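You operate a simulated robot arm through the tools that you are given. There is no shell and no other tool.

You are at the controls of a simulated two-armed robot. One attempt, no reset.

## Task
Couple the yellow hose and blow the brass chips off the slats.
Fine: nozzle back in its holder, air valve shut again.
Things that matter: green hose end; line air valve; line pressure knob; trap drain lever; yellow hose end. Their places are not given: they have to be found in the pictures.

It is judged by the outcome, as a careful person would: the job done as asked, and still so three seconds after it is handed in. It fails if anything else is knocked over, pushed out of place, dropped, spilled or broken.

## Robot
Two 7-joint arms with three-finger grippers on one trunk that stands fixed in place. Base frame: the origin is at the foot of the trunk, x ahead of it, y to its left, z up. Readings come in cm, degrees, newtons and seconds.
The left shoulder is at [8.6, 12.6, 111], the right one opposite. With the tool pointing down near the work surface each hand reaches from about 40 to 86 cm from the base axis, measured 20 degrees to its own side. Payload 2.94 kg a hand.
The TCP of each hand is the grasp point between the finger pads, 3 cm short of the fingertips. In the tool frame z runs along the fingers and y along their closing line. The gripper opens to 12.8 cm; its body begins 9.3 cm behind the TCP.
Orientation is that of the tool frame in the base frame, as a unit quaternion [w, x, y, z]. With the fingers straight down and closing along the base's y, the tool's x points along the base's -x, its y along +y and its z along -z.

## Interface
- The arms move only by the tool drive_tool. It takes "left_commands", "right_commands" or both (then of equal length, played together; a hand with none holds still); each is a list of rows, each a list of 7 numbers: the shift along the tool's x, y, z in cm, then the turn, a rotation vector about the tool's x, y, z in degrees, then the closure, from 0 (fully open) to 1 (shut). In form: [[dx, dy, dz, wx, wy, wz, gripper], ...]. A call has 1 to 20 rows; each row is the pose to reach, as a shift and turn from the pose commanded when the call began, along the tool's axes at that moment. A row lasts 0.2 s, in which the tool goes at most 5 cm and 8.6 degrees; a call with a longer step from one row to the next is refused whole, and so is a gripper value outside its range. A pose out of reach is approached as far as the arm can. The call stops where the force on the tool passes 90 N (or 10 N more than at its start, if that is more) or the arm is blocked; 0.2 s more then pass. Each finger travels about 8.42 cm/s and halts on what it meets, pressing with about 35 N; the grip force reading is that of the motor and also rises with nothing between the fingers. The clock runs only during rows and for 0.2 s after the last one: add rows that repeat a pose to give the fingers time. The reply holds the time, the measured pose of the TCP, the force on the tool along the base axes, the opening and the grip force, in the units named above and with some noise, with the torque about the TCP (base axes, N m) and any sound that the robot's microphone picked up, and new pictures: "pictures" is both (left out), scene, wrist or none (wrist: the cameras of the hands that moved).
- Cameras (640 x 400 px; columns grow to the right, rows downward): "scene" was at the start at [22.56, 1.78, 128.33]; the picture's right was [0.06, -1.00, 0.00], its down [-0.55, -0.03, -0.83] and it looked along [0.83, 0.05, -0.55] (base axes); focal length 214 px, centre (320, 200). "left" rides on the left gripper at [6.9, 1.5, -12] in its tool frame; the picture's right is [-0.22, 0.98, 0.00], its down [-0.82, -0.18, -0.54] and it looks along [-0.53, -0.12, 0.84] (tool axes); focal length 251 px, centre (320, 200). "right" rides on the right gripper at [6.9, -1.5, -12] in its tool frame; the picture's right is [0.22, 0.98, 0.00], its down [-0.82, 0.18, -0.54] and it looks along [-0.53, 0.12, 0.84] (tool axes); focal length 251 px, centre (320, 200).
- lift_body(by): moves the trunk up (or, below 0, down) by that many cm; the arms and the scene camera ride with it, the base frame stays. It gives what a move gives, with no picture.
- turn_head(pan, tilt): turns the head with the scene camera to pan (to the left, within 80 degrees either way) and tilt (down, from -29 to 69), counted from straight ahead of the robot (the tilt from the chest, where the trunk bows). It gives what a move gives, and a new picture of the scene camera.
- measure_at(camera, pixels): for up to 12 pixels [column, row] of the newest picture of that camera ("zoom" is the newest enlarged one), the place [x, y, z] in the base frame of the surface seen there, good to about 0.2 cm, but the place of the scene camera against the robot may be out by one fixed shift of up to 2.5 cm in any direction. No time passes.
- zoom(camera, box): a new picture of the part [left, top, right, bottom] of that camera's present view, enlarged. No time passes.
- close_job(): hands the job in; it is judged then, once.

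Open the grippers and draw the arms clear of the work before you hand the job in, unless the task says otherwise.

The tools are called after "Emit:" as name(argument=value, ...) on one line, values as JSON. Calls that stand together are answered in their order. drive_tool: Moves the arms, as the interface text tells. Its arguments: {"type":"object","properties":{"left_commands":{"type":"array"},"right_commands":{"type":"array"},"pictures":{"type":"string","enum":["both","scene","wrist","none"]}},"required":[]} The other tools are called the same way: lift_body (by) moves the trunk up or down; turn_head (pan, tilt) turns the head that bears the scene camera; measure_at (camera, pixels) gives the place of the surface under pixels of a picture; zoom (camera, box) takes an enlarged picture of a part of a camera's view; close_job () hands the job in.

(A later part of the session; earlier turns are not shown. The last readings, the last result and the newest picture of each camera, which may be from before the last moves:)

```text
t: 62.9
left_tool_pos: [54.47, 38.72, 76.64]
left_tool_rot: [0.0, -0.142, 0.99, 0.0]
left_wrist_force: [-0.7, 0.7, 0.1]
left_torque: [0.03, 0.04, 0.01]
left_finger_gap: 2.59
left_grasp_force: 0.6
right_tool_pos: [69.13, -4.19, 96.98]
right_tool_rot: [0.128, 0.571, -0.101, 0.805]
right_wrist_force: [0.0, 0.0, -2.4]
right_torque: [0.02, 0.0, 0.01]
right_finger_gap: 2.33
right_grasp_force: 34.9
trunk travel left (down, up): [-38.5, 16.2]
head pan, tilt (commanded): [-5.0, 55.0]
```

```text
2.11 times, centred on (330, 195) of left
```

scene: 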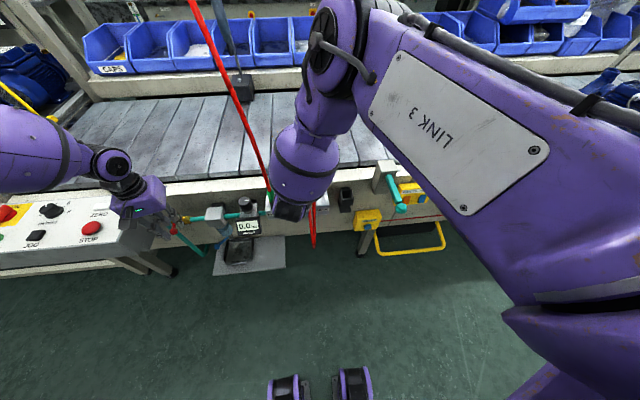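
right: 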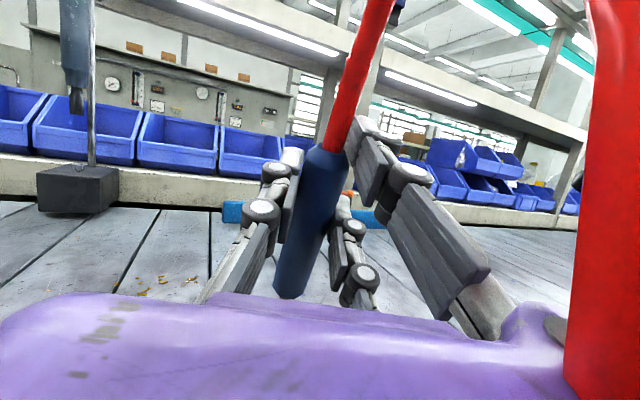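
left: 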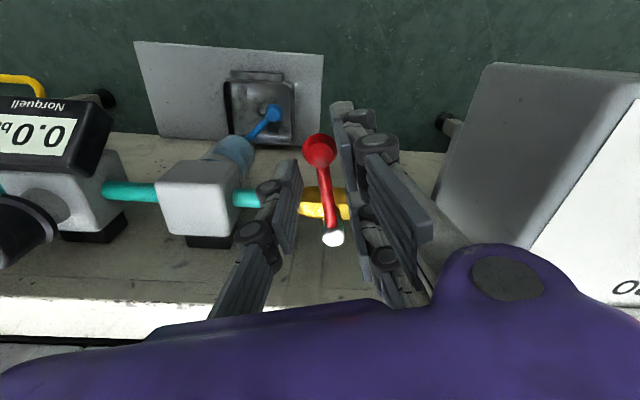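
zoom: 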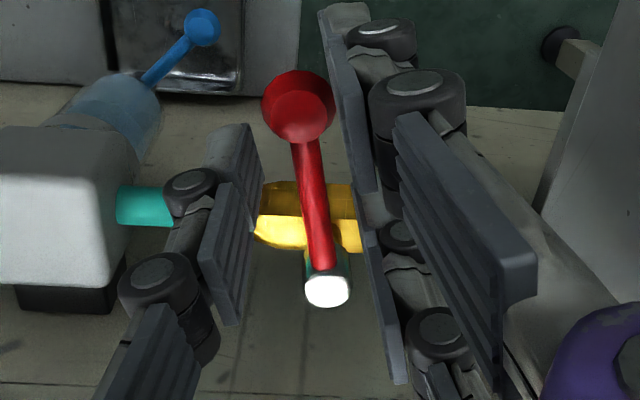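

No resistance yet. I measure the lever knob and stem to see if it has turned.

Emit:
measure_at(camera="left", pixels=[[320, 150], [326, 190], [333, 238], [300, 200], [355, 185], [345, 145]])

Emit:
drive_tool(left_commands=[[-0.23, -0.65, 0, 0, 0, -7, 0.8], [-0.55, -1.25, 0, 0, 0, -14, 0.8]], pictures="both")

```text
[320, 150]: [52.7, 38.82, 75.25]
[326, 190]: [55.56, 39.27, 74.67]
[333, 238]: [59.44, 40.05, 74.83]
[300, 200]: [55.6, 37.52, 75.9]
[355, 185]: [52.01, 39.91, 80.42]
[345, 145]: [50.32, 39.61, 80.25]
```

```text
t: 63.5
left_tool_pos: [55.19, 37.55, 76.69]
left_tool_rot: [0.0, -0.26, 0.966, 0.0]
left_wrist_force: [0.6, -0.4, 0.2]
left_torque: [-0.01, -0.02, -0.02]
left_finger_gap: 2.6
left_grasp_force: 0.4
right_tool_pos: [69.14, -4.22, 96.98]
right_tool_rot: [0.128, 0.57, -0.102, 0.805]
right_wrist_force: [-0.4, 0.5, -1.3]
right_torque: [-0.01, -0.01, -0.02]
right_finger_gap: 2.31
right_grasp_force: 34.9
trunk travel left (down, up): [-38.5, 16.2]
head pan, tilt (commanded): [-5.0, 55.0]
```

scene: 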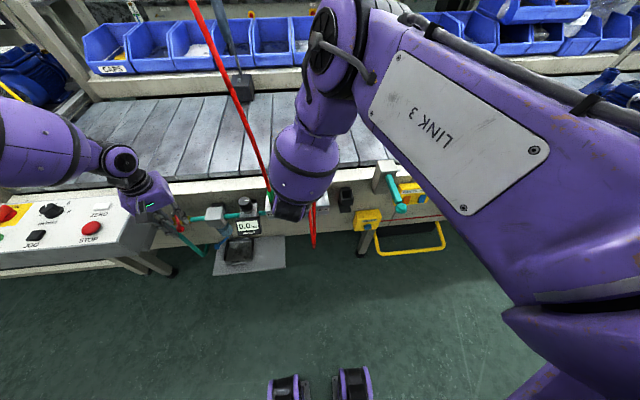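
left: 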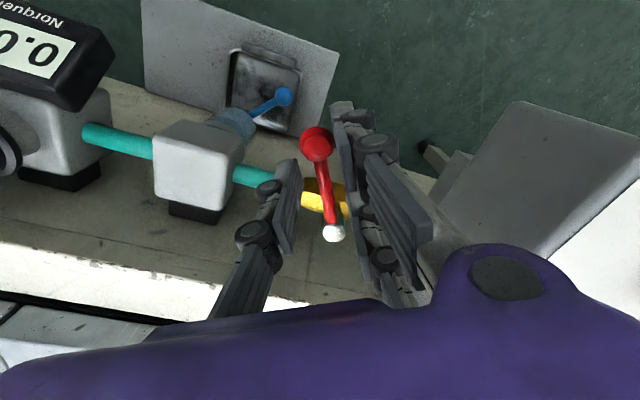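

The lever follows freely (knob moved from y=40.1 to 38.8). I continue the arc another 24° and look at the gauge.

Emit:
drive_tool(left_commands=[[-0.05, -0.7, 0, 0, 0, -8, 0.8], [-0.19, -1.38, 0, 0, 0, -16, 0.8], [-0.43, -2.03, 0, 0, 0, -24, 0.8]], pictures="both")

Emit:
zoom(camera="scene", box=[150, 180, 340, 280])

```text
t: 64.2
left_tool_pos: [56.63, 36.13, 76.66]
left_tool_rot: [0.0, -0.456, 0.89, 0.001]
left_wrist_force: [-0.4, 0.5, -0.5]
left_torque: [-0.01, 0.04, -0.05]
left_finger_gap: 2.61
left_grasp_force: 1.0
right_tool_pos: [69.29, -4.27, 97.08]
right_tool_rot: [0.128, 0.571, -0.101, 0.805]
right_wrist_force: [-0.1, 0.2, -1.9]
right_torque: [0.0, 0.01, -0.02]
right_finger_gap: 2.33
right_grasp_force: 35.1
trunk travel left (down, up): [-38.5, 16.2]
head pan, tilt (commanded): [-5.0, 55.0]
```

scene: 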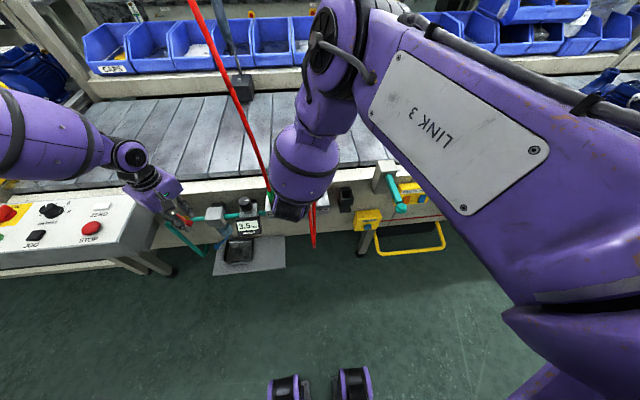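
left: 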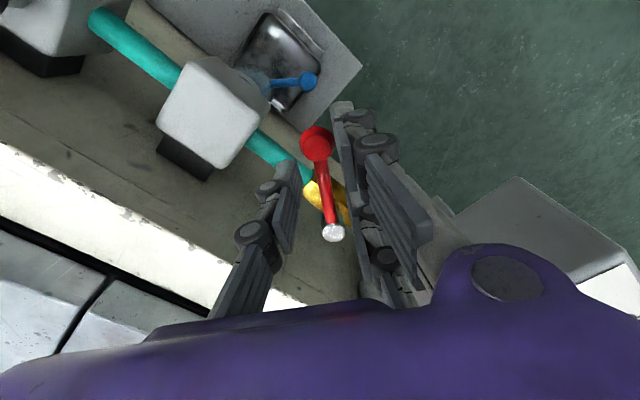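

```text
3.37 times, centred on (245, 230) of scene
```

zoom: 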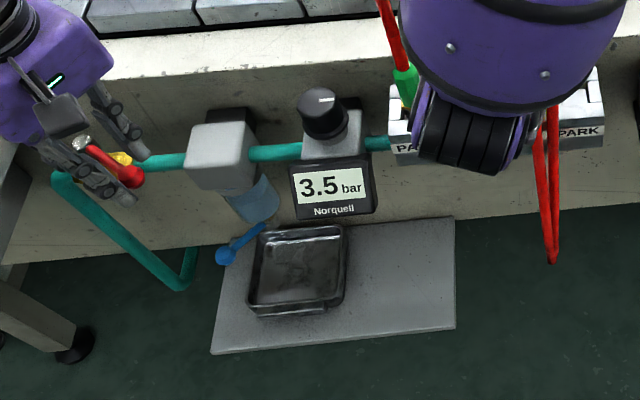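

The gauge already shows 3.5 bar. I finish the turn toward fully open and look at the right camera for the chips.

Emit:
drive_tool(left_commands=[[-0.05, -0.7, 0, 0, 0, -8, 0.8], [-0.19, -1.38, 0, 0, 0, -16, 0.8], [-0.43, -2.03, 0, 0, 0, -24, 0.8]], right_commands=[[0, 0, 0, 0, 0, 0, 1], [0, 0, 0, 0, 0, 0, 1], [0, 0, 0, 0, 0, 0, 1]], pictures="both")

Emit:
zoom(camera="scene", box=[150, 180, 340, 280])

```text
t: 65.0
left_tool_pos: [58.55, 35.27, 76.65]
left_tool_rot: [0.0, -0.63, 0.776, 0.0]
left_wrist_force: [0.5, 0.3, -0.1]
left_torque: [-0.02, -0.01, -0.02]
left_finger_gap: 2.61
left_grasp_force: 0.2
right_tool_pos: [69.36, -4.26, 96.95]
right_tool_rot: [0.128, 0.57, -0.102, 0.805]
right_wrist_force: [-1.4, 0.4, 0.1]
right_torque: [0.02, 0.02, -0.02]
right_finger_gap: 2.34
right_grasp_force: 35.1
trunk travel left (down, up): [-38.5, 16.2]
head pan, tilt (commanded): [-5.0, 55.0]
```

scene: 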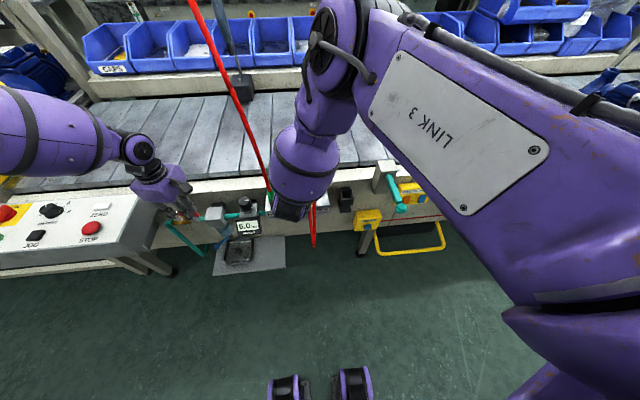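
right: 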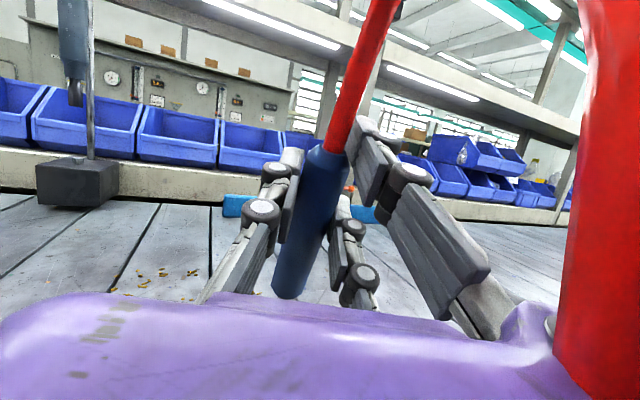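
left: 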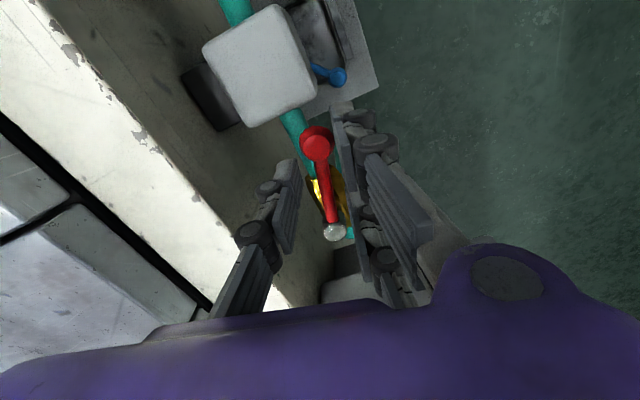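

```text
3.37 times, centred on (245, 230) of scene
```

zoom: 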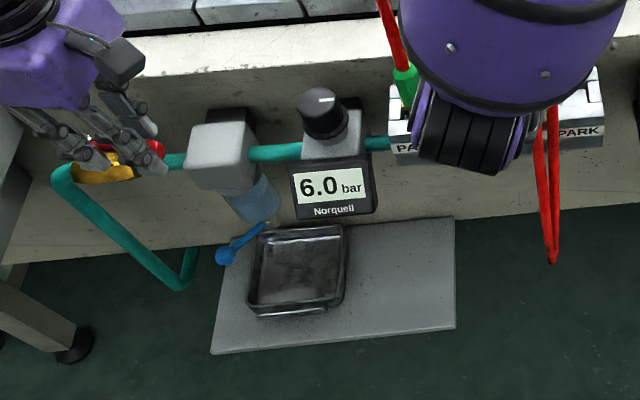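

The gauge shows 6.0 bar at 78° of lever turn. I finish the last 11° to fully open.

Emit:
drive_tool(left_commands=[[-0.03, -0.5, 0, 0, 0, -6, 0.8], [-0.1, -0.98, 0, 0, 0, -11.5, 0.8]], pictures="wrist")

Emit:
measure_at(camera="left", pixels=[[317, 145], [325, 190], [334, 232]])

Emit:
zoom(camera="right", box=[60, 200, 320, 310])

```text
t: 65.7
left_tool_pos: [59.48, 35.17, 76.55]
left_tool_rot: [0.0, -0.704, 0.71, 0.0]
left_wrist_force: [-0.3, 0.3, -0.1]
left_torque: [-0.01, 0.02, 0.0]
left_finger_gap: 2.6
left_grasp_force: 0.1
right_tool_pos: [69.23, -4.17, 97.1]
right_tool_rot: [0.128, 0.571, -0.101, 0.805]
right_wrist_force: [-0.9, 0.1, -0.7]
right_torque: [0.05, 0.06, -0.05]
right_finger_gap: 2.31
right_grasp_force: 35.0
trunk travel left (down, up): [-38.5, 16.2]
head pan, tilt (commanded): [-5.0, 55.0]
```

left: 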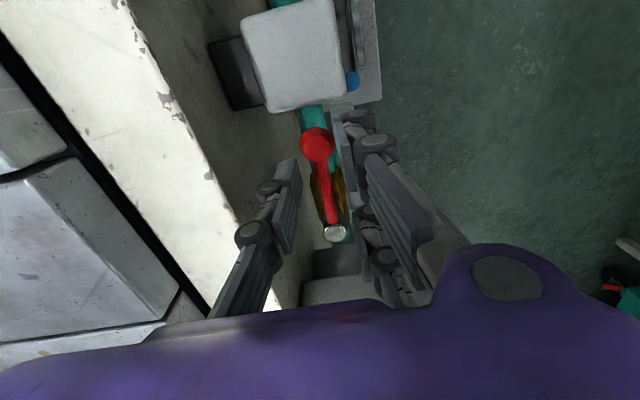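

```text
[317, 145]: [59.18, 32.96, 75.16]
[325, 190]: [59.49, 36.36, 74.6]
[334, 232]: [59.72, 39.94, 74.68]
```

```text
2.46 times, centred on (190, 255) of right
```

zoom: 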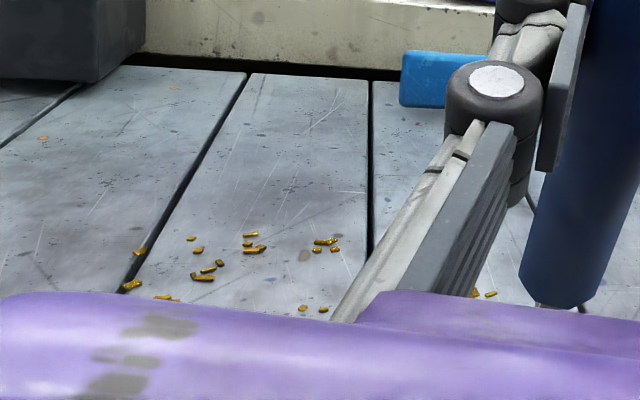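

The lever is fully along the pipe. I measure chips now to see whether the jet has affected any.

Emit:
measure_at(camera="zoom", pixels=[[131, 285], [203, 278], [255, 248], [325, 241], [303, 308], [487, 294], [160, 297], [191, 239], [323, 310], [320, 250], [572, 306], [540, 301]])

```text
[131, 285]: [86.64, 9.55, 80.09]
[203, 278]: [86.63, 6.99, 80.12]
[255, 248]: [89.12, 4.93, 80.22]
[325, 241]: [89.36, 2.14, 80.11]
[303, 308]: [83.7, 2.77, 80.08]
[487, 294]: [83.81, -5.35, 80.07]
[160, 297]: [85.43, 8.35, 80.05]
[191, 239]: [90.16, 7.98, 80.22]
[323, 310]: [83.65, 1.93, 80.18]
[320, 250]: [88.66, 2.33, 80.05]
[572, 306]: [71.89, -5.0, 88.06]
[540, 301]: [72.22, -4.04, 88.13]
```

Chips still lie at x≈83–90. I now move the jet onto them: shift forward/left, then roll the hand to sweep the jet leftward across the cluster.

Emit:
drive_tool(right_commands=[[-0.65, -2.2, 1.8, 0, 0, 0, 1], [-0.65, -2.2, 1.8, 0, 0, 0, 1], [-0.65, -2.2, 1.8, 0, 0, 8, 1], [-0.65, -2.2, 1.8, 0, 0, 16, 1], [-0.65, -2.2, 1.8, 0, 0, 24, 1]], pictures="both")

Emit:
zoom(camera="right", box=[60, 180, 340, 310])

```text
t: 66.8
left_tool_pos: [59.5, 35.19, 76.71]
left_tool_rot: [0.0, -0.705, 0.71, 0.0]
left_wrist_force: [0.7, 0.2, 0.0]
left_torque: [0.0, 0.01, 0.04]
left_finger_gap: 2.56
left_grasp_force: 0.0
right_tool_pos: [71.93, -2.02, 97.35]
right_tool_rot: [-0.037, 0.538, -0.219, 0.813]
right_wrist_force: [-0.9, 0.7, -0.8]
right_torque: [-0.05, 0.03, -0.01]
right_finger_gap: 2.35
right_grasp_force: 35.0
right hand out of reach, approached as far as the arm can: row 5
trunk travel left (down, up): [-38.5, 16.2]
head pan, tilt (commanded): [-5.0, 55.0]
```

scene: 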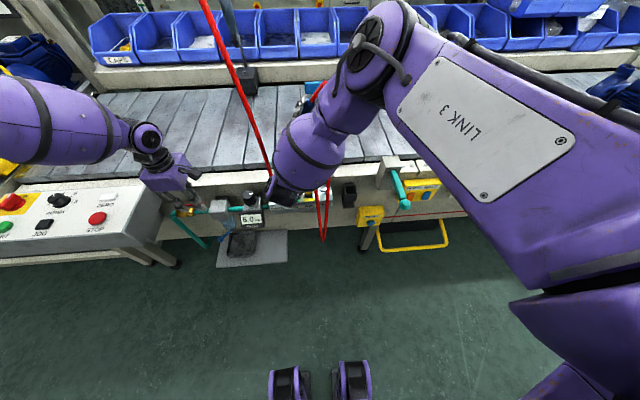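
right: 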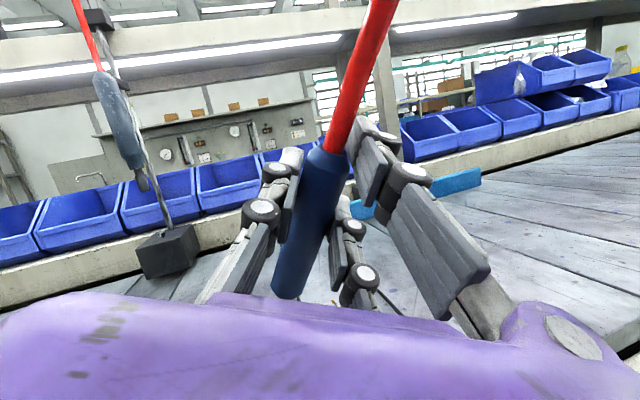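

```text
2.29 times, centred on (200, 245) of right
```

zoom: 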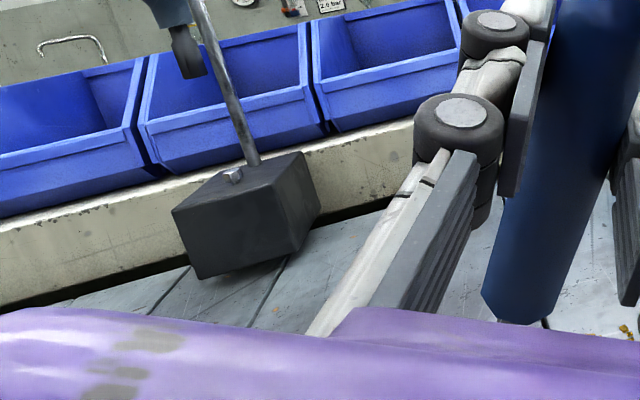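

The chips are out of view here. I zoom the scene near (300,110), where the conveyor is partly visible beside the hand.

Emit:
zoom(camera="scene", box=[220, 60, 400, 180])

```text
3.33 times, centred on (310, 120) of scene
```

zoom: 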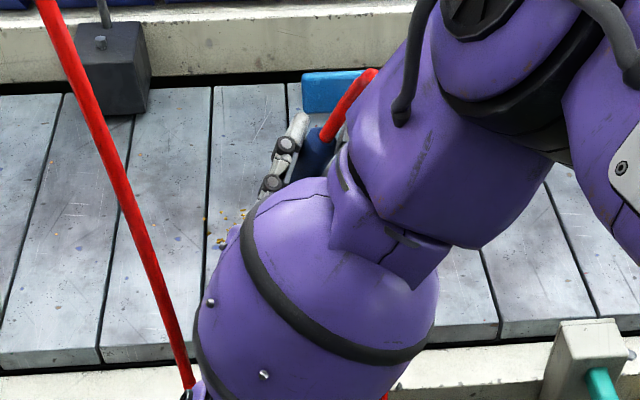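

Part of the cluster shows at zoom (230,225), but the rest is hidden by the hand. The lever will stay; I raise the left hand off it and bring it to an observing pose above the conveyor's left, where its camera saw the chips well.

Emit:
drive_tool(left_commands=[[0, 0, -3, 0, 0, 0, 0.8], [0, 0, -7, 0, 0, 0, 0.8], [1, 0.3, -11, 0, 0, 8, 0.7], [2.5, 0.8, -15, 0, 0, 16, 0.6], [4, 1.2, -19, 0, 0, 24, 0.5], [5.5, 1.7, -23, 0, 0, 32, 0.4], [7, 2.2, -27, 0, 0, 40, 0.3], [8.5, 2.7, -31, 0, 0, 48, 0.2], [10, 3.1, -34, 0, 0, 56, 0.1], [11.2, 3.5, -35.4, 0, 0, 64, 0], [11.2, 3.5, -35.4, 0, 0, 72, 0], [11.2, 3.5, -35.4, 0, 0, 80, 0], [11.2, 3.5, -35.4, 0, 0, 88, 0]], pictures="both")

```text
t: 69.7
left_tool_pos: [55.92, 23.94, 112.03]
left_tool_rot: [0.0, -0.012, 1.0, 0.0]
left_wrist_force: [0.1, 0.1, 0.0]
left_torque: [0.01, 0.0, -0.01]
left_finger_gap: 12.78
left_grasp_force: 0.1
right_tool_pos: [71.94, -2.12, 97.33]
right_tool_rot: [-0.037, 0.538, -0.218, 0.813]
right_wrist_force: [-0.3, -0.2, -1.5]
right_torque: [0.0, 0.02, 0.0]
right_finger_gap: 2.34
right_grasp_force: 35.5
trunk travel left (down, up): [-38.5, 16.2]
head pan, tilt (commanded): [-5.0, 55.0]
```

scene: 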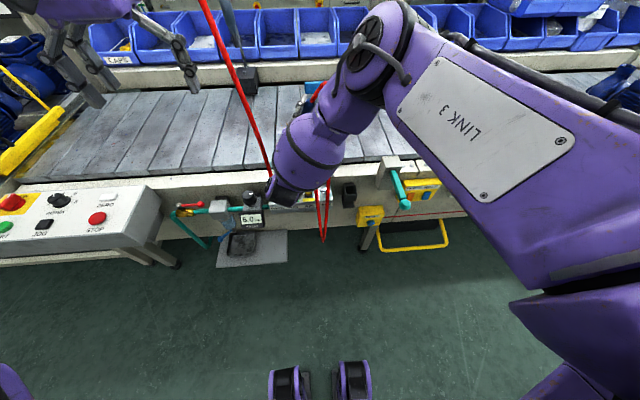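
left: 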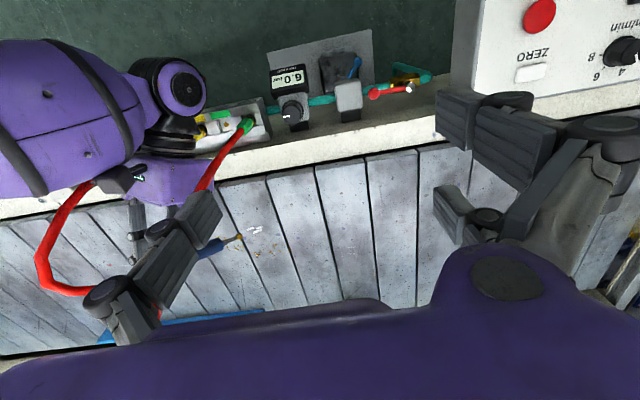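

The left view shows the nozzle tip at (235,238) with a white puff at (255,230): the jet is on. I zoom there.

Emit:
zoom(camera="left", box=[170, 180, 330, 310])

```text
3.08 times, centred on (250, 245) of left
```

zoom: 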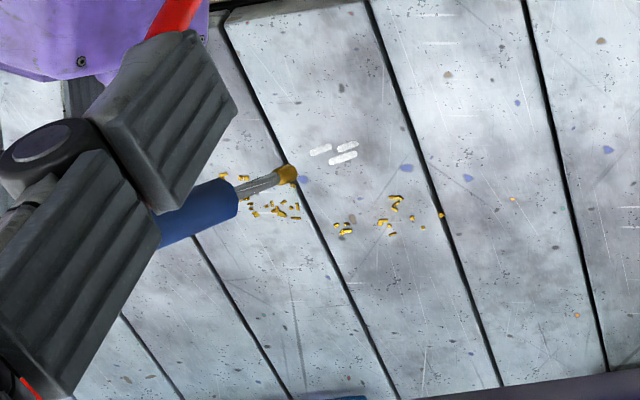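

I measure the puff location, the nozzle tip and the chips.

Emit:
measure_at(camera="zoom", pixels=[[320, 150], [345, 147], [343, 158], [287, 173], [240, 187], [275, 208], [255, 212], [222, 175], [345, 230], [396, 198], [392, 233], [440, 215]])

```text
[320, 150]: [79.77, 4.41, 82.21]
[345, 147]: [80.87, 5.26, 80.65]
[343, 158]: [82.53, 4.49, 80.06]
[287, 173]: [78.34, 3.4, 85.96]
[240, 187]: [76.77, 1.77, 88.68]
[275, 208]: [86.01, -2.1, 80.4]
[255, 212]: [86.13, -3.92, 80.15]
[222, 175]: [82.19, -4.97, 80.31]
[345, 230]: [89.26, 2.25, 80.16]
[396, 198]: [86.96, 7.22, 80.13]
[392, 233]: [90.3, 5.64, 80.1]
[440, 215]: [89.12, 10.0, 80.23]
```

The jet works: it strikes near (80.5,5), and the nearer chips there have gone. Remaining: cluster A at (82–86, −5..−2) and cluster B at (87–90, 2–10). I re-aim at the near side of cluster A with 28° forward tilt.

Emit:
drive_tool(right_commands=[[-0.4, 1, -0.2, 1.5, 2.4, -5.3, 1], [-0.8, 2, -0.35, 3, 4.7, -10.6, 1], [-1.2, 2.9, -0.49, 4.4, 7.05, -15.8, 1], [-1.2, 2.9, -0.49, 4.4, 7.05, -15.8, 1]], left_commands=[[0, 0, 0, 0, 0, 0, 0], [0, 0, 0, 0, 0, 0, 0], [0, 0, 0, 0, 0, 0, 0], [0, 0, 0, 0, 0, 0, 0]], pictures="wrist")

Emit:
zoom(camera="left", box=[170, 180, 330, 310])

```text
t: 70.7
left_tool_pos: [55.85, 24.08, 112.07]
left_tool_rot: [0.0, -0.014, 1.0, -0.001]
left_wrist_force: [0.5, 0.5, -0.5]
left_torque: [-0.02, 0.02, -0.03]
left_finger_gap: 12.79
left_grasp_force: 0.0
right_tool_pos: [72.91, -3.77, 94.97]
right_tool_rot: [0.063, 0.509, -0.112, 0.851]
right_wrist_force: [0.2, 0.4, -1.5]
right_torque: [-0.01, 0.09, 0.0]
right_finger_gap: 2.32
right_grasp_force: 34.9
right hand out of reach, approached as far as the arm can: row 3, 4
trunk travel left (down, up): [-38.5, 16.2]
head pan, tilt (commanded): [-5.0, 55.0]
```

right: 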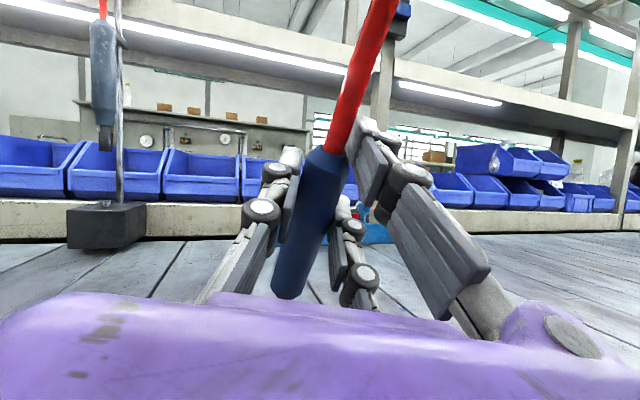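
left: 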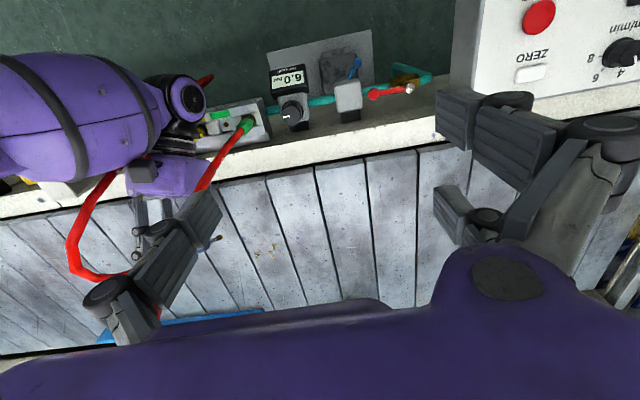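

```text
3.08 times, centred on (250, 245) of left
```

zoom: 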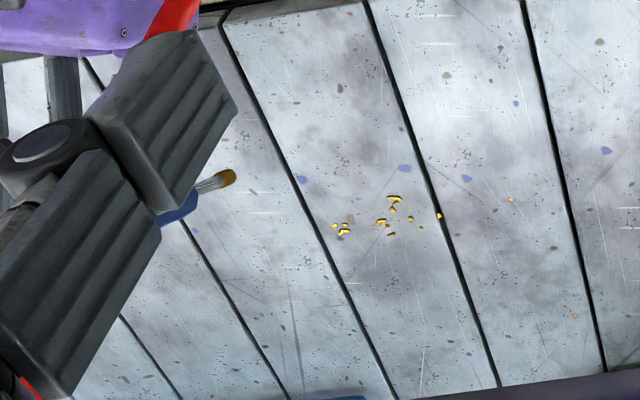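

Cluster A is gone; only cluster B (about ten chips near (87–90, 2–10)) remains. Before moving I check clearance of the right wrist to the plugs at the manifold.

Emit:
zoom(camera="left", box=[60, 50, 280, 220])

Emit:
zoom(camera="scene", box=[220, 100, 380, 230])

```text
2.35 times, centred on (170, 135) of left
```

zoom: 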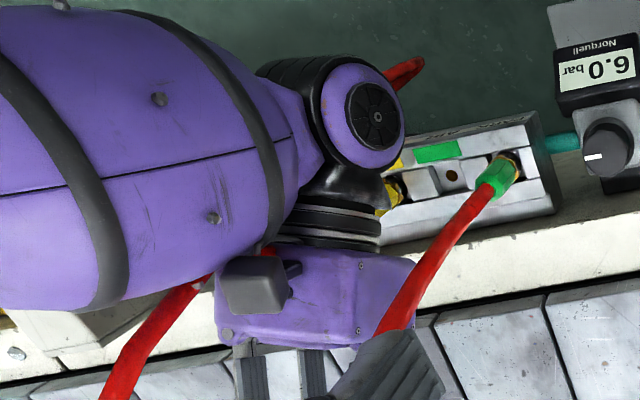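

```text
3.08 times, centred on (300, 165) of scene
```

zoom: 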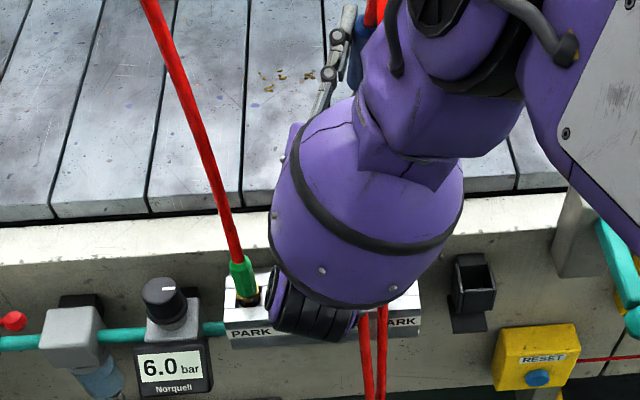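

I measure the wrist parts near the yellow plug.

Emit:
measure_at(camera="left", pixels=[[191, 97], [185, 118], [180, 130], [175, 150], [203, 128], [202, 121], [200, 108], [178, 85], [170, 78], [205, 90]])

Emit:
zoom(camera="left", box=[150, 60, 260, 160])

```text
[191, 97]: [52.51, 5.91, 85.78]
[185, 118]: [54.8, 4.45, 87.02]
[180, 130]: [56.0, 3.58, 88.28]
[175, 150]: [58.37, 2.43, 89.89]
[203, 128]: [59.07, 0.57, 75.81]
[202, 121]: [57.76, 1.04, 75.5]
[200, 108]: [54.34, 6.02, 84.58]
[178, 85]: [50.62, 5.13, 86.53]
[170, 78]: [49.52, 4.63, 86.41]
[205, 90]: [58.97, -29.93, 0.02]
```

```text
4.00 times, centred on (205, 110) of left
```

zoom: 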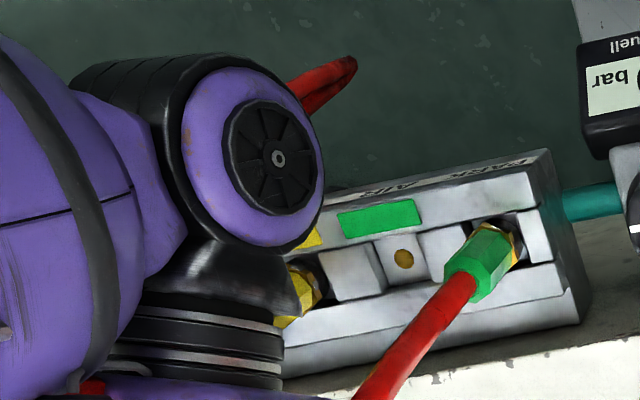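

The wrist sits only a couple of cm above the yellow plug's level, so I raise the hand 5 cm first, then move 3 cm forward and roll to sweep the jet toward cluster B.

Emit:
drive_tool(right_commands=[[2.2, -0.3, 1.15, 0, 0, 0, 1], [4.4, -0.63, 2.29, 0, 0, 6, 1], [3.7, -1.0, 3.6, 0, 0, 12, 1], [2.98, -1.3, 4.84, 0, 0, 18, 1], [2.98, -1.3, 4.84, 0, 0, 24, 1]], left_commands=[[0, 0, 0, 0, 0, 0, 0], [0, 0, 0, 0, 0, 0, 0], [0, 0, 0, 0, 0, 0, 0], [0, 0, 0, 0, 0, 0, 0], [0, 0, 0, 0, 0, 0, 0]], pictures="wrist")

Emit:
zoom(camera="left", box=[170, 180, 330, 310])

```text
t: 71.8
left_tool_pos: [55.98, 23.95, 112.05]
left_tool_rot: [-0.001, -0.014, 1.0, 0.0]
left_wrist_force: [0.6, -1.3, 1.0]
left_torque: [0.03, 0.02, -0.01]
left_finger_gap: 12.78
left_grasp_force: 0.0
right_tool_pos: [76.66, -0.17, 101.31]
right_tool_rot: [-0.051, 0.489, -0.195, 0.849]
right_wrist_force: [-0.7, -0.6, -1.5]
right_torque: [-0.02, 0.05, -0.01]
right_finger_gap: 2.33
right_grasp_force: 35.1
right hand out of reach, approached as far as the arm can: row 3, 4, 5
trunk travel left (down, up): [-38.5, 16.2]
head pan, tilt (commanded): [-5.0, 55.0]
```

right: 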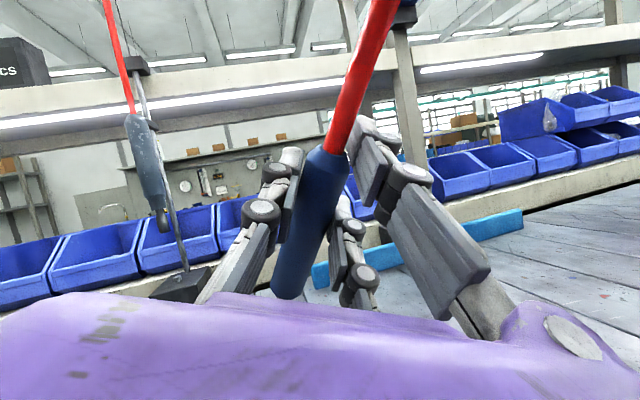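
left: 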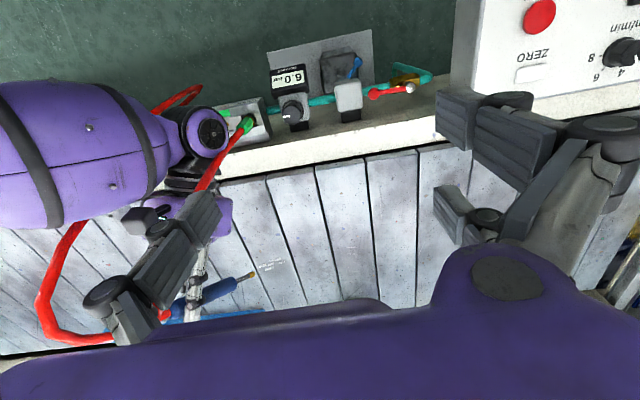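

```text
3.08 times, centred on (250, 245) of left
```

zoom: 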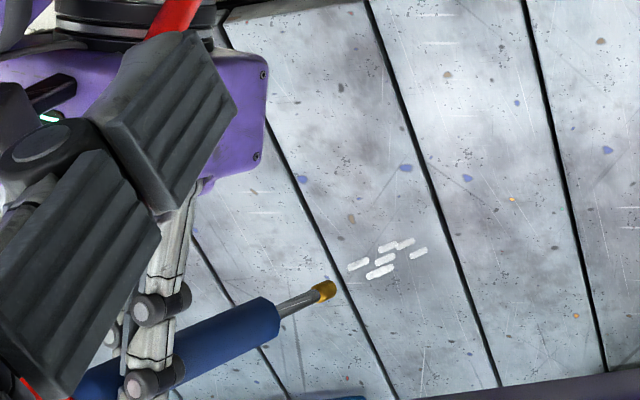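

Cluster B is gone too. I scan the slats for any remaining chips in both views.

Emit:
zoom(camera="left", box=[200, 140, 440, 310])

Emit:
turn_head(pan=5, tilt=38)

```text
2.35 times, centred on (320, 225) of left
```

zoom: 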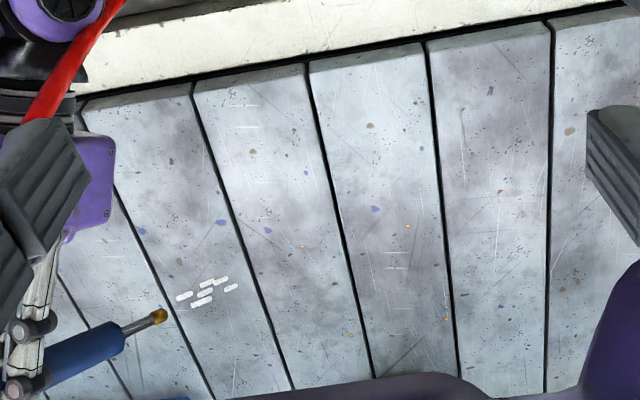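

```text
t: 72.7
left_tool_pos: [55.92, 23.97, 111.96]
left_tool_rot: [0.0, -0.014, 1.0, -0.001]
left_wrist_force: [1.4, -0.8, 0.1]
left_torque: [-0.01, -0.04, 0.0]
left_finger_gap: 12.82
left_grasp_force: 0.1
right_tool_pos: [76.59, -0.08, 101.38]
right_tool_rot: [-0.051, 0.49, -0.194, 0.849]
right_wrist_force: [0.0, 0.6, -2.0]
right_torque: [-0.01, 0.03, -0.01]
right_finger_gap: 2.3
right_grasp_force: 35.3
trunk travel left (down, up): [-38.5, 16.2]
head pan, tilt (commanded): [5.0, 38.0]
```

scene: 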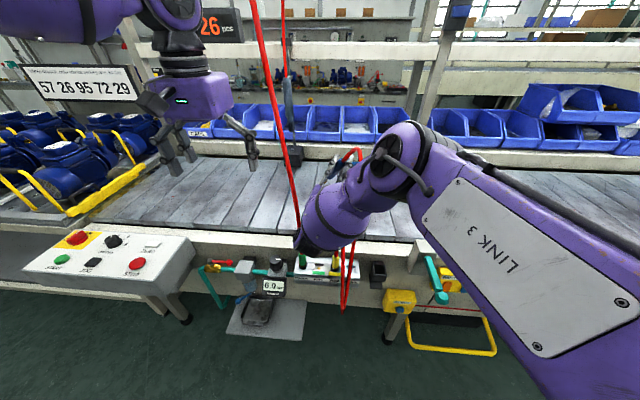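

I zoom the scene view of the slats around the right hand to search for leftovers.

Emit:
zoom(camera="scene", box=[180, 140, 460, 260])

Emit:
zoom(camera="right", box=[300, 180, 640, 340])

```text
2.29 times, centred on (320, 200) of scene
```

zoom: 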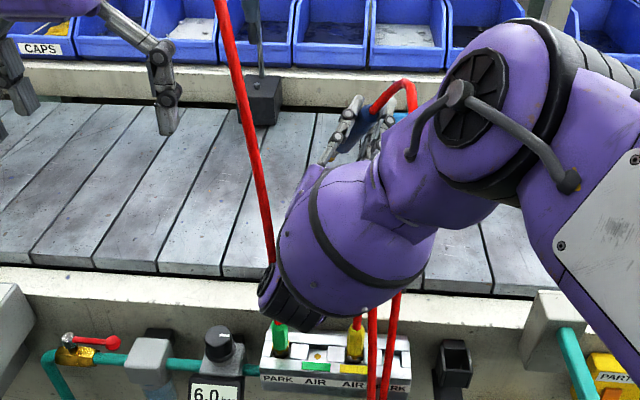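

```text
1.88 times, centred on (470, 260) of right
```

zoom: 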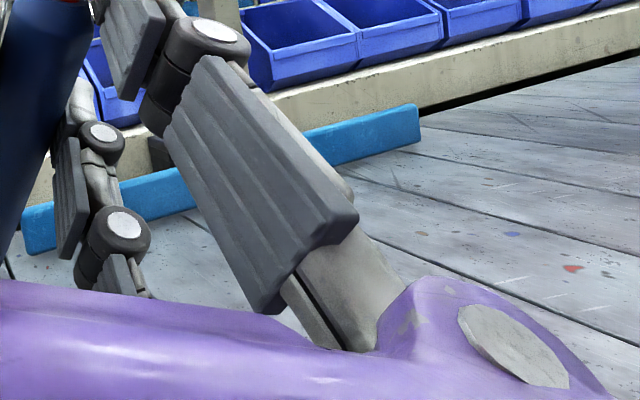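

To view the area under the nozzle, I yaw the left hand 30° so that its camera looks more toward the right.

Emit:
drive_tool(left_commands=[[0, 0, 0, 0, 0, 8, 0], [0, 0, 0, 0, 0, 16, 0], [0, 0, 0, 0, 0, 24, 0], [0, 0, 0, 0, 0, 30, 0]], pictures="wrist")

Emit:
zoom(camera="left", box=[200, 150, 440, 310])

```text
t: 73.7
left_tool_pos: [55.97, 23.98, 112.01]
left_tool_rot: [0.0, 0.246, 0.969, 0.0]
left_wrist_force: [0.2, 0.7, 0.0]
left_torque: [-0.03, 0.0, 0.01]
left_finger_gap: 12.84
left_grasp_force: 0.1
right_tool_pos: [76.49, -0.02, 101.46]
right_tool_rot: [-0.051, 0.489, -0.194, 0.849]
right_wrist_force: [0.6, -0.1, -0.8]
right_torque: [0.0, 0.01, -0.01]
right_finger_gap: 2.32
right_grasp_force: 35.1
trunk travel left (down, up): [-38.5, 16.2]
head pan, tilt (commanded): [5.0, 38.0]
```

left: 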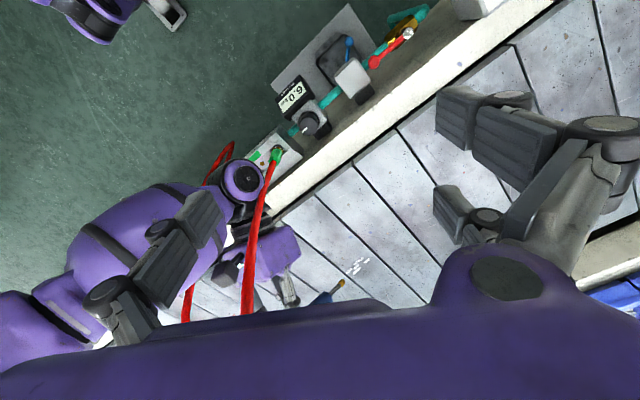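

```text
2.50 times, centred on (320, 230) of left
```

zoom: 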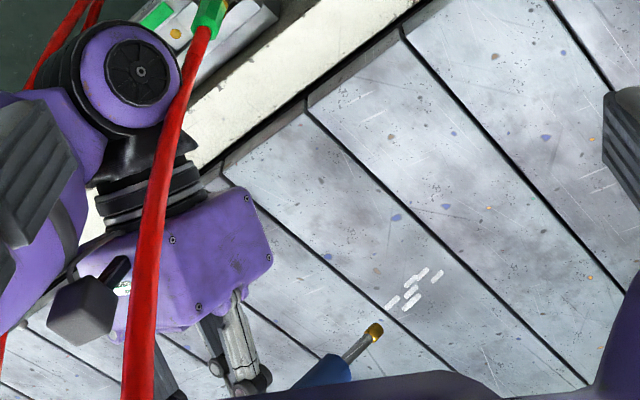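

No chips visible there. I also inspect the far part of the slats in the scene, at higher magnification.

Emit:
zoom(camera="scene", box=[240, 150, 400, 240])

Emit:
zoom(camera="scene", box=[400, 150, 560, 240])

```text
4.00 times, centred on (320, 195) of scene
```

zoom: 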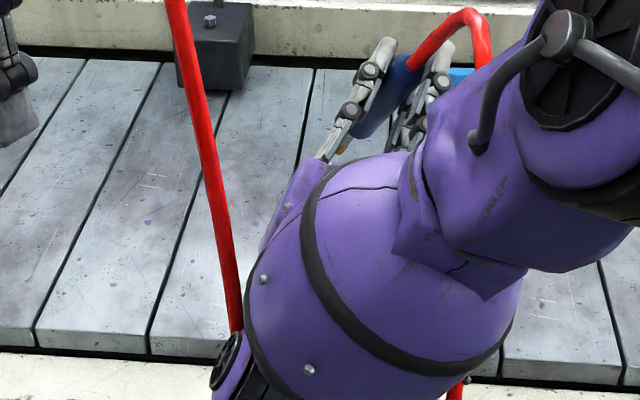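

```text
4.00 times, centred on (480, 195) of scene
```

zoom: 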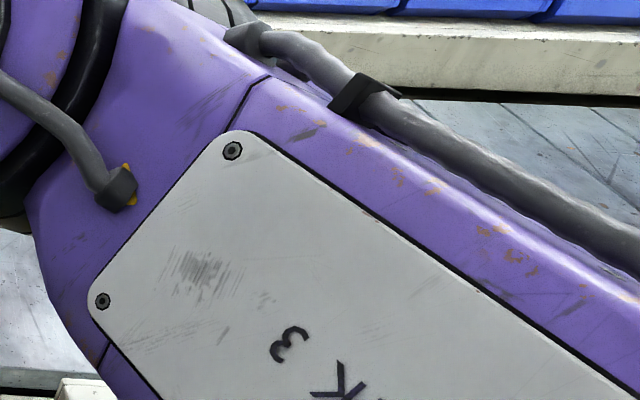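

I sweep the jet once more from left to right across the whole chip area to catch any leftovers hidden under the hand.

Emit:
drive_tool(right_commands=[[0, 0, 0, 0, 0, -7, 1], [0, 0, 0, 0, 0, -14, 1], [0, 0.5, 0, 0, 0, -21, 1], [0, 1, 0, 0, 0, -28, 1], [-0.5, 1.5, 0, 0, 0, -34, 1]], left_commands=[[0, 0, 0, 0, 0, 0, 0], [0, 0, 0, 0, 0, 0, 0], [0, 0, 0, 0, 0, 0, 0], [0, 0, 0, 0, 0, 0, 0], [0, 0, 0, 0, 0, 0, 0]], pictures="both")

Emit:
zoom(camera="left", box=[200, 150, 440, 310])

```text
t: 74.8
left_tool_pos: [55.91, 24.18, 112.08]
left_tool_rot: [0.0, 0.245, 0.969, 0.0]
left_wrist_force: [0.0, -1.4, 0.2]
left_torque: [0.02, 0.0, -0.04]
left_finger_gap: 12.8
left_grasp_force: 0.0
right_tool_pos: [76.7, -1.23, 100.39]
right_tool_rot: [0.201, 0.525, -0.042, 0.826]
right_wrist_force: [-0.1, 0.1, -1.3]
right_torque: [0.01, 0.0, 0.0]
right_finger_gap: 2.35
right_grasp_force: 34.6
trunk travel left (down, up): [-38.5, 16.2]
head pan, tilt (commanded): [5.0, 38.0]
```

scene: 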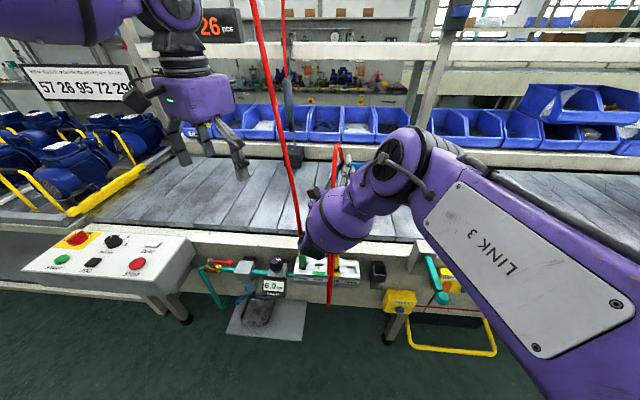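
right: 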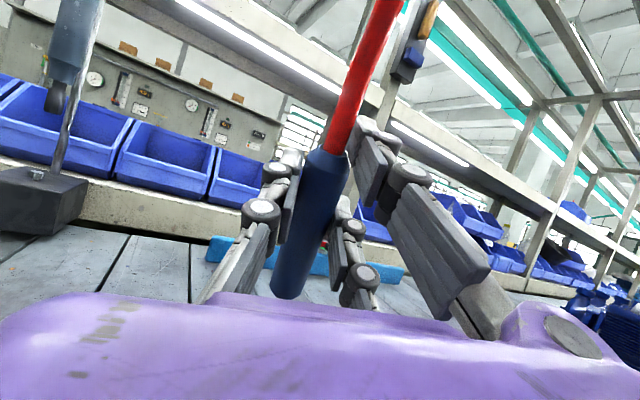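
left: 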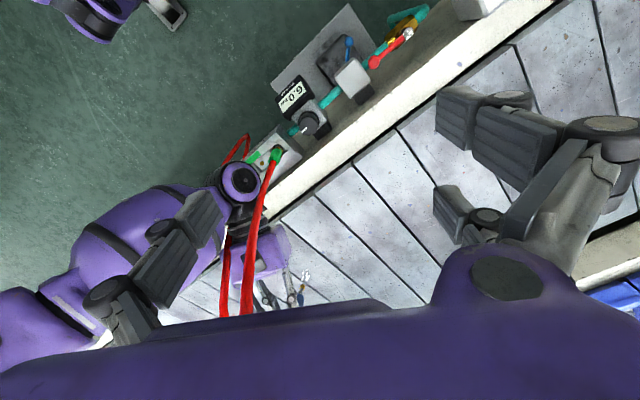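

```text
2.50 times, centred on (320, 230) of left
```

zoom: 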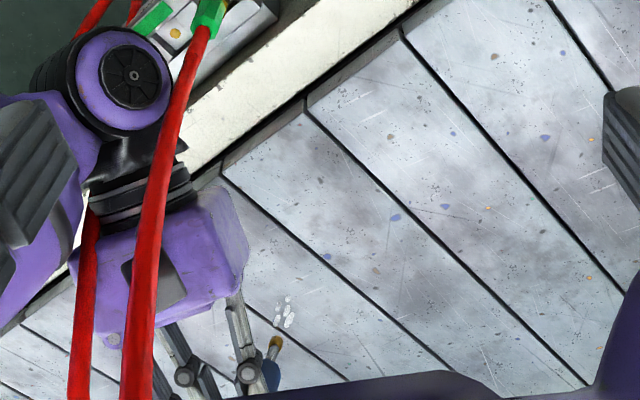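

The slats look clean in every view. Now I take the left hand back above the open lever (yaw +90°, gap 2.6 cm), stopping at z≈90.

Emit:
drive_tool(left_commands=[[0.3, 1.6, 0, 0, 0, -8.4, 0.1], [0.6, 3.3, 0, 0, 0, -16.8, 0.2], [0.9, 4.9, 0, 0, 0, -25.2, 0.3], [1.2, 6.6, 0, 0, 0, -33.6, 0.4], [1.5, 8.2, 2, 0, 0, -42, 0.5], [1.8, 9.9, 4, 0, 0, -50.4, 0.6], [2.1, 11.5, 6, 0, 0, -58.8, 0.7], [2.1, 11.5, 8, 0, 0, -67.2, 0.8], [2.1, 11.5, 10.5, 0, 0, -75.6, 0.8], [2.1, 11.5, 13, 0, 0, -84, 0.8], [2.1, 11.5, 15.5, 0, 0, -92.4, 0.8], [2.1, 11.5, 18, 0, 0, -100.8, 0.8], [2.1, 11.5, 20, 0, 0, -109.2, 0.8], [2.1, 11.5, 22, 0, 0, -117.5, 0.8]], pictures="wrist")

Emit:
measure_at(camera="left", pixels=[[320, 190], [320, 120], [330, 150]])

```text
t: 77.8
left_tool_pos: [59.64, 35.1, 90.03]
left_tool_rot: [0.0, -0.703, 0.712, 0.001]
left_wrist_force: [-0.2, 0.0, -0.6]
left_torque: [0.04, 0.01, 0.03]
left_finger_gap: 2.55
left_grasp_force: 0.0
right_tool_pos: [76.77, -1.09, 100.37]
right_tool_rot: [0.2, 0.525, -0.043, 0.826]
right_wrist_force: [0.2, -0.3, -0.3]
right_torque: [0.02, -0.01, -0.02]
right_finger_gap: 2.29
right_grasp_force: 34.6
trunk travel left (down, up): [-38.5, 16.2]
head pan, tilt (commanded): [5.0, 38.0]
```

left: 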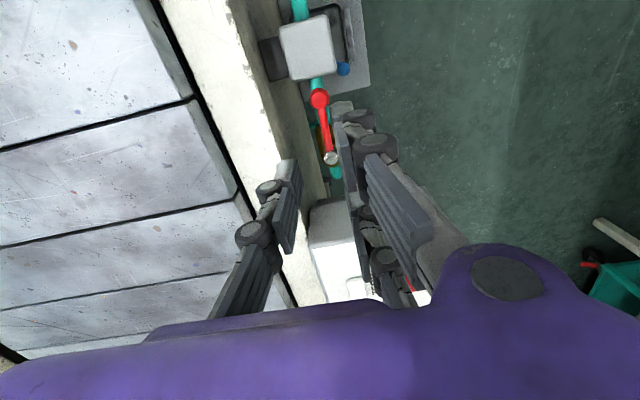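

```text
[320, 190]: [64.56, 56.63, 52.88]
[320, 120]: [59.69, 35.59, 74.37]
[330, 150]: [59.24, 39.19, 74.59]
```

The lever is below, centred (mid-lever x≈59.5). I descend straddling it with a 3.2 cm gap to z≈76.6.

Emit:
drive_tool(left_commands=[[0, 0, 4, 0, 0, 0, 0.74], [0, 0, 8, 0, 0, 0, 0.74], [0, 0, 11.5, 0, 0, 0, 0.74], [0, 0, 13.4, 0, 0, 0, 0.74], [0, 0, 13.4, 0, 0, 0, 0.8]], pictures="wrist")

```text
t: 79.0
left_tool_pos: [59.67, 35.09, 76.61]
left_tool_rot: [0.001, -0.701, 0.713, 0.0]
left_wrist_force: [0.0, 0.4, 0.1]
left_torque: [0.01, 0.01, -0.02]
left_finger_gap: 2.56
left_grasp_force: 0.1
right_tool_pos: [76.7, -1.18, 100.4]
right_tool_rot: [0.2, 0.525, -0.043, 0.826]
right_wrist_force: [0.1, -0.1, -1.5]
right_torque: [-0.02, 0.05, 0.02]
right_finger_gap: 2.34
right_grasp_force: 34.8
trunk travel left (down, up): [-38.5, 16.2]
head pan, tilt (commanded): [5.0, 38.0]
```

left: 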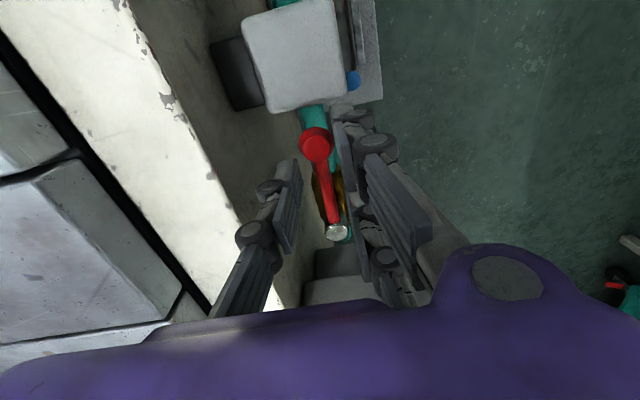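

Positioned around the lever. I swing it back about its pivot by 88° toward closed.

Emit:
drive_tool(left_commands=[[-0.05, 0.7, 0, 0, 0, 8, 0.8], [-0.19, 1.38, 0, 0, 0, 16, 0.8], [-0.43, 2.03, 0, 0, 0, 24, 0.8], [-0.76, 2.65, 0, 0, 0, 32, 0.8], [-1.17, 3.21, 0, 0, 0, 40, 0.8], [-1.65, 3.72, 0, 0, 0, 48, 0.8], [-2.2, 4.15, 0, 0, 0, 56, 0.8], [-2.81, 4.49, 0, 0, 0, 64, 0.8], [-3.45, 4.76, 0, 0, 0, 72, 0.8], [-4.13, 4.92, 0, 0, 0, 80, 0.8], [-4.83, 5.0, 0, 0, 0, 88, 0.8]], pictures="both")

Emit:
zoom(camera="scene", box=[180, 240, 330, 330])

```text
t: 81.5
left_tool_pos: [54.57, 39.94, 76.66]
left_tool_rot: [-0.001, -0.008, 1.0, 0.0]
left_wrist_force: [0.5, -0.1, 0.0]
left_torque: [-0.03, -0.02, 0.03]
left_finger_gap: 2.59
left_grasp_force: 0.6
right_tool_pos: [76.66, -1.25, 100.37]
right_tool_rot: [0.201, 0.525, -0.044, 0.826]
right_wrist_force: [0.3, 0.0, -1.5]
right_torque: [0.02, -0.03, 0.01]
right_finger_gap: 2.35
right_grasp_force: 35.2
trunk travel left (down, up): [-38.5, 16.2]
head pan, tilt (commanded): [5.0, 38.0]
```

scene: 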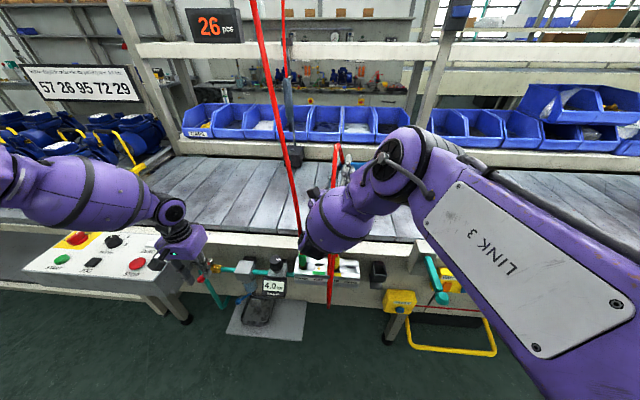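
left: 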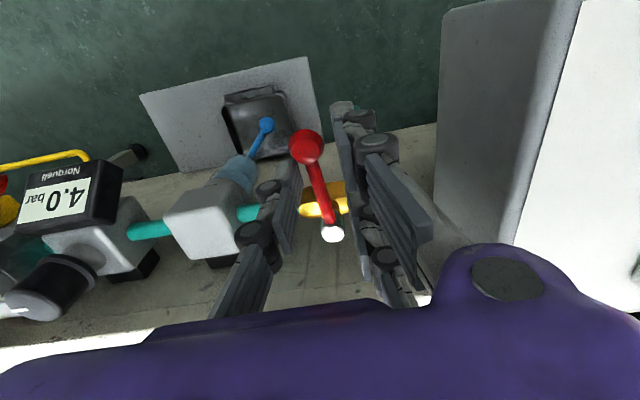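

```text
4.27 times, centred on (255, 285) of scene
```

zoom: 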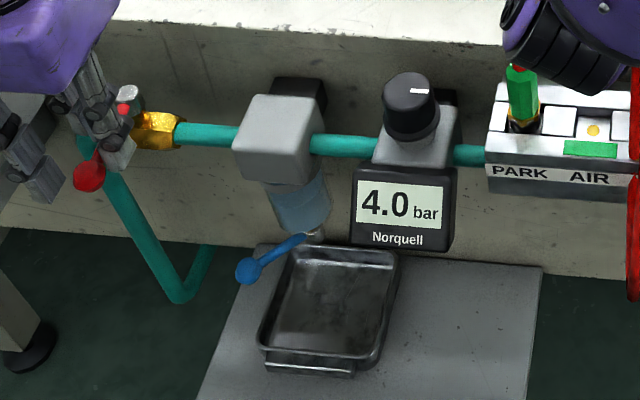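

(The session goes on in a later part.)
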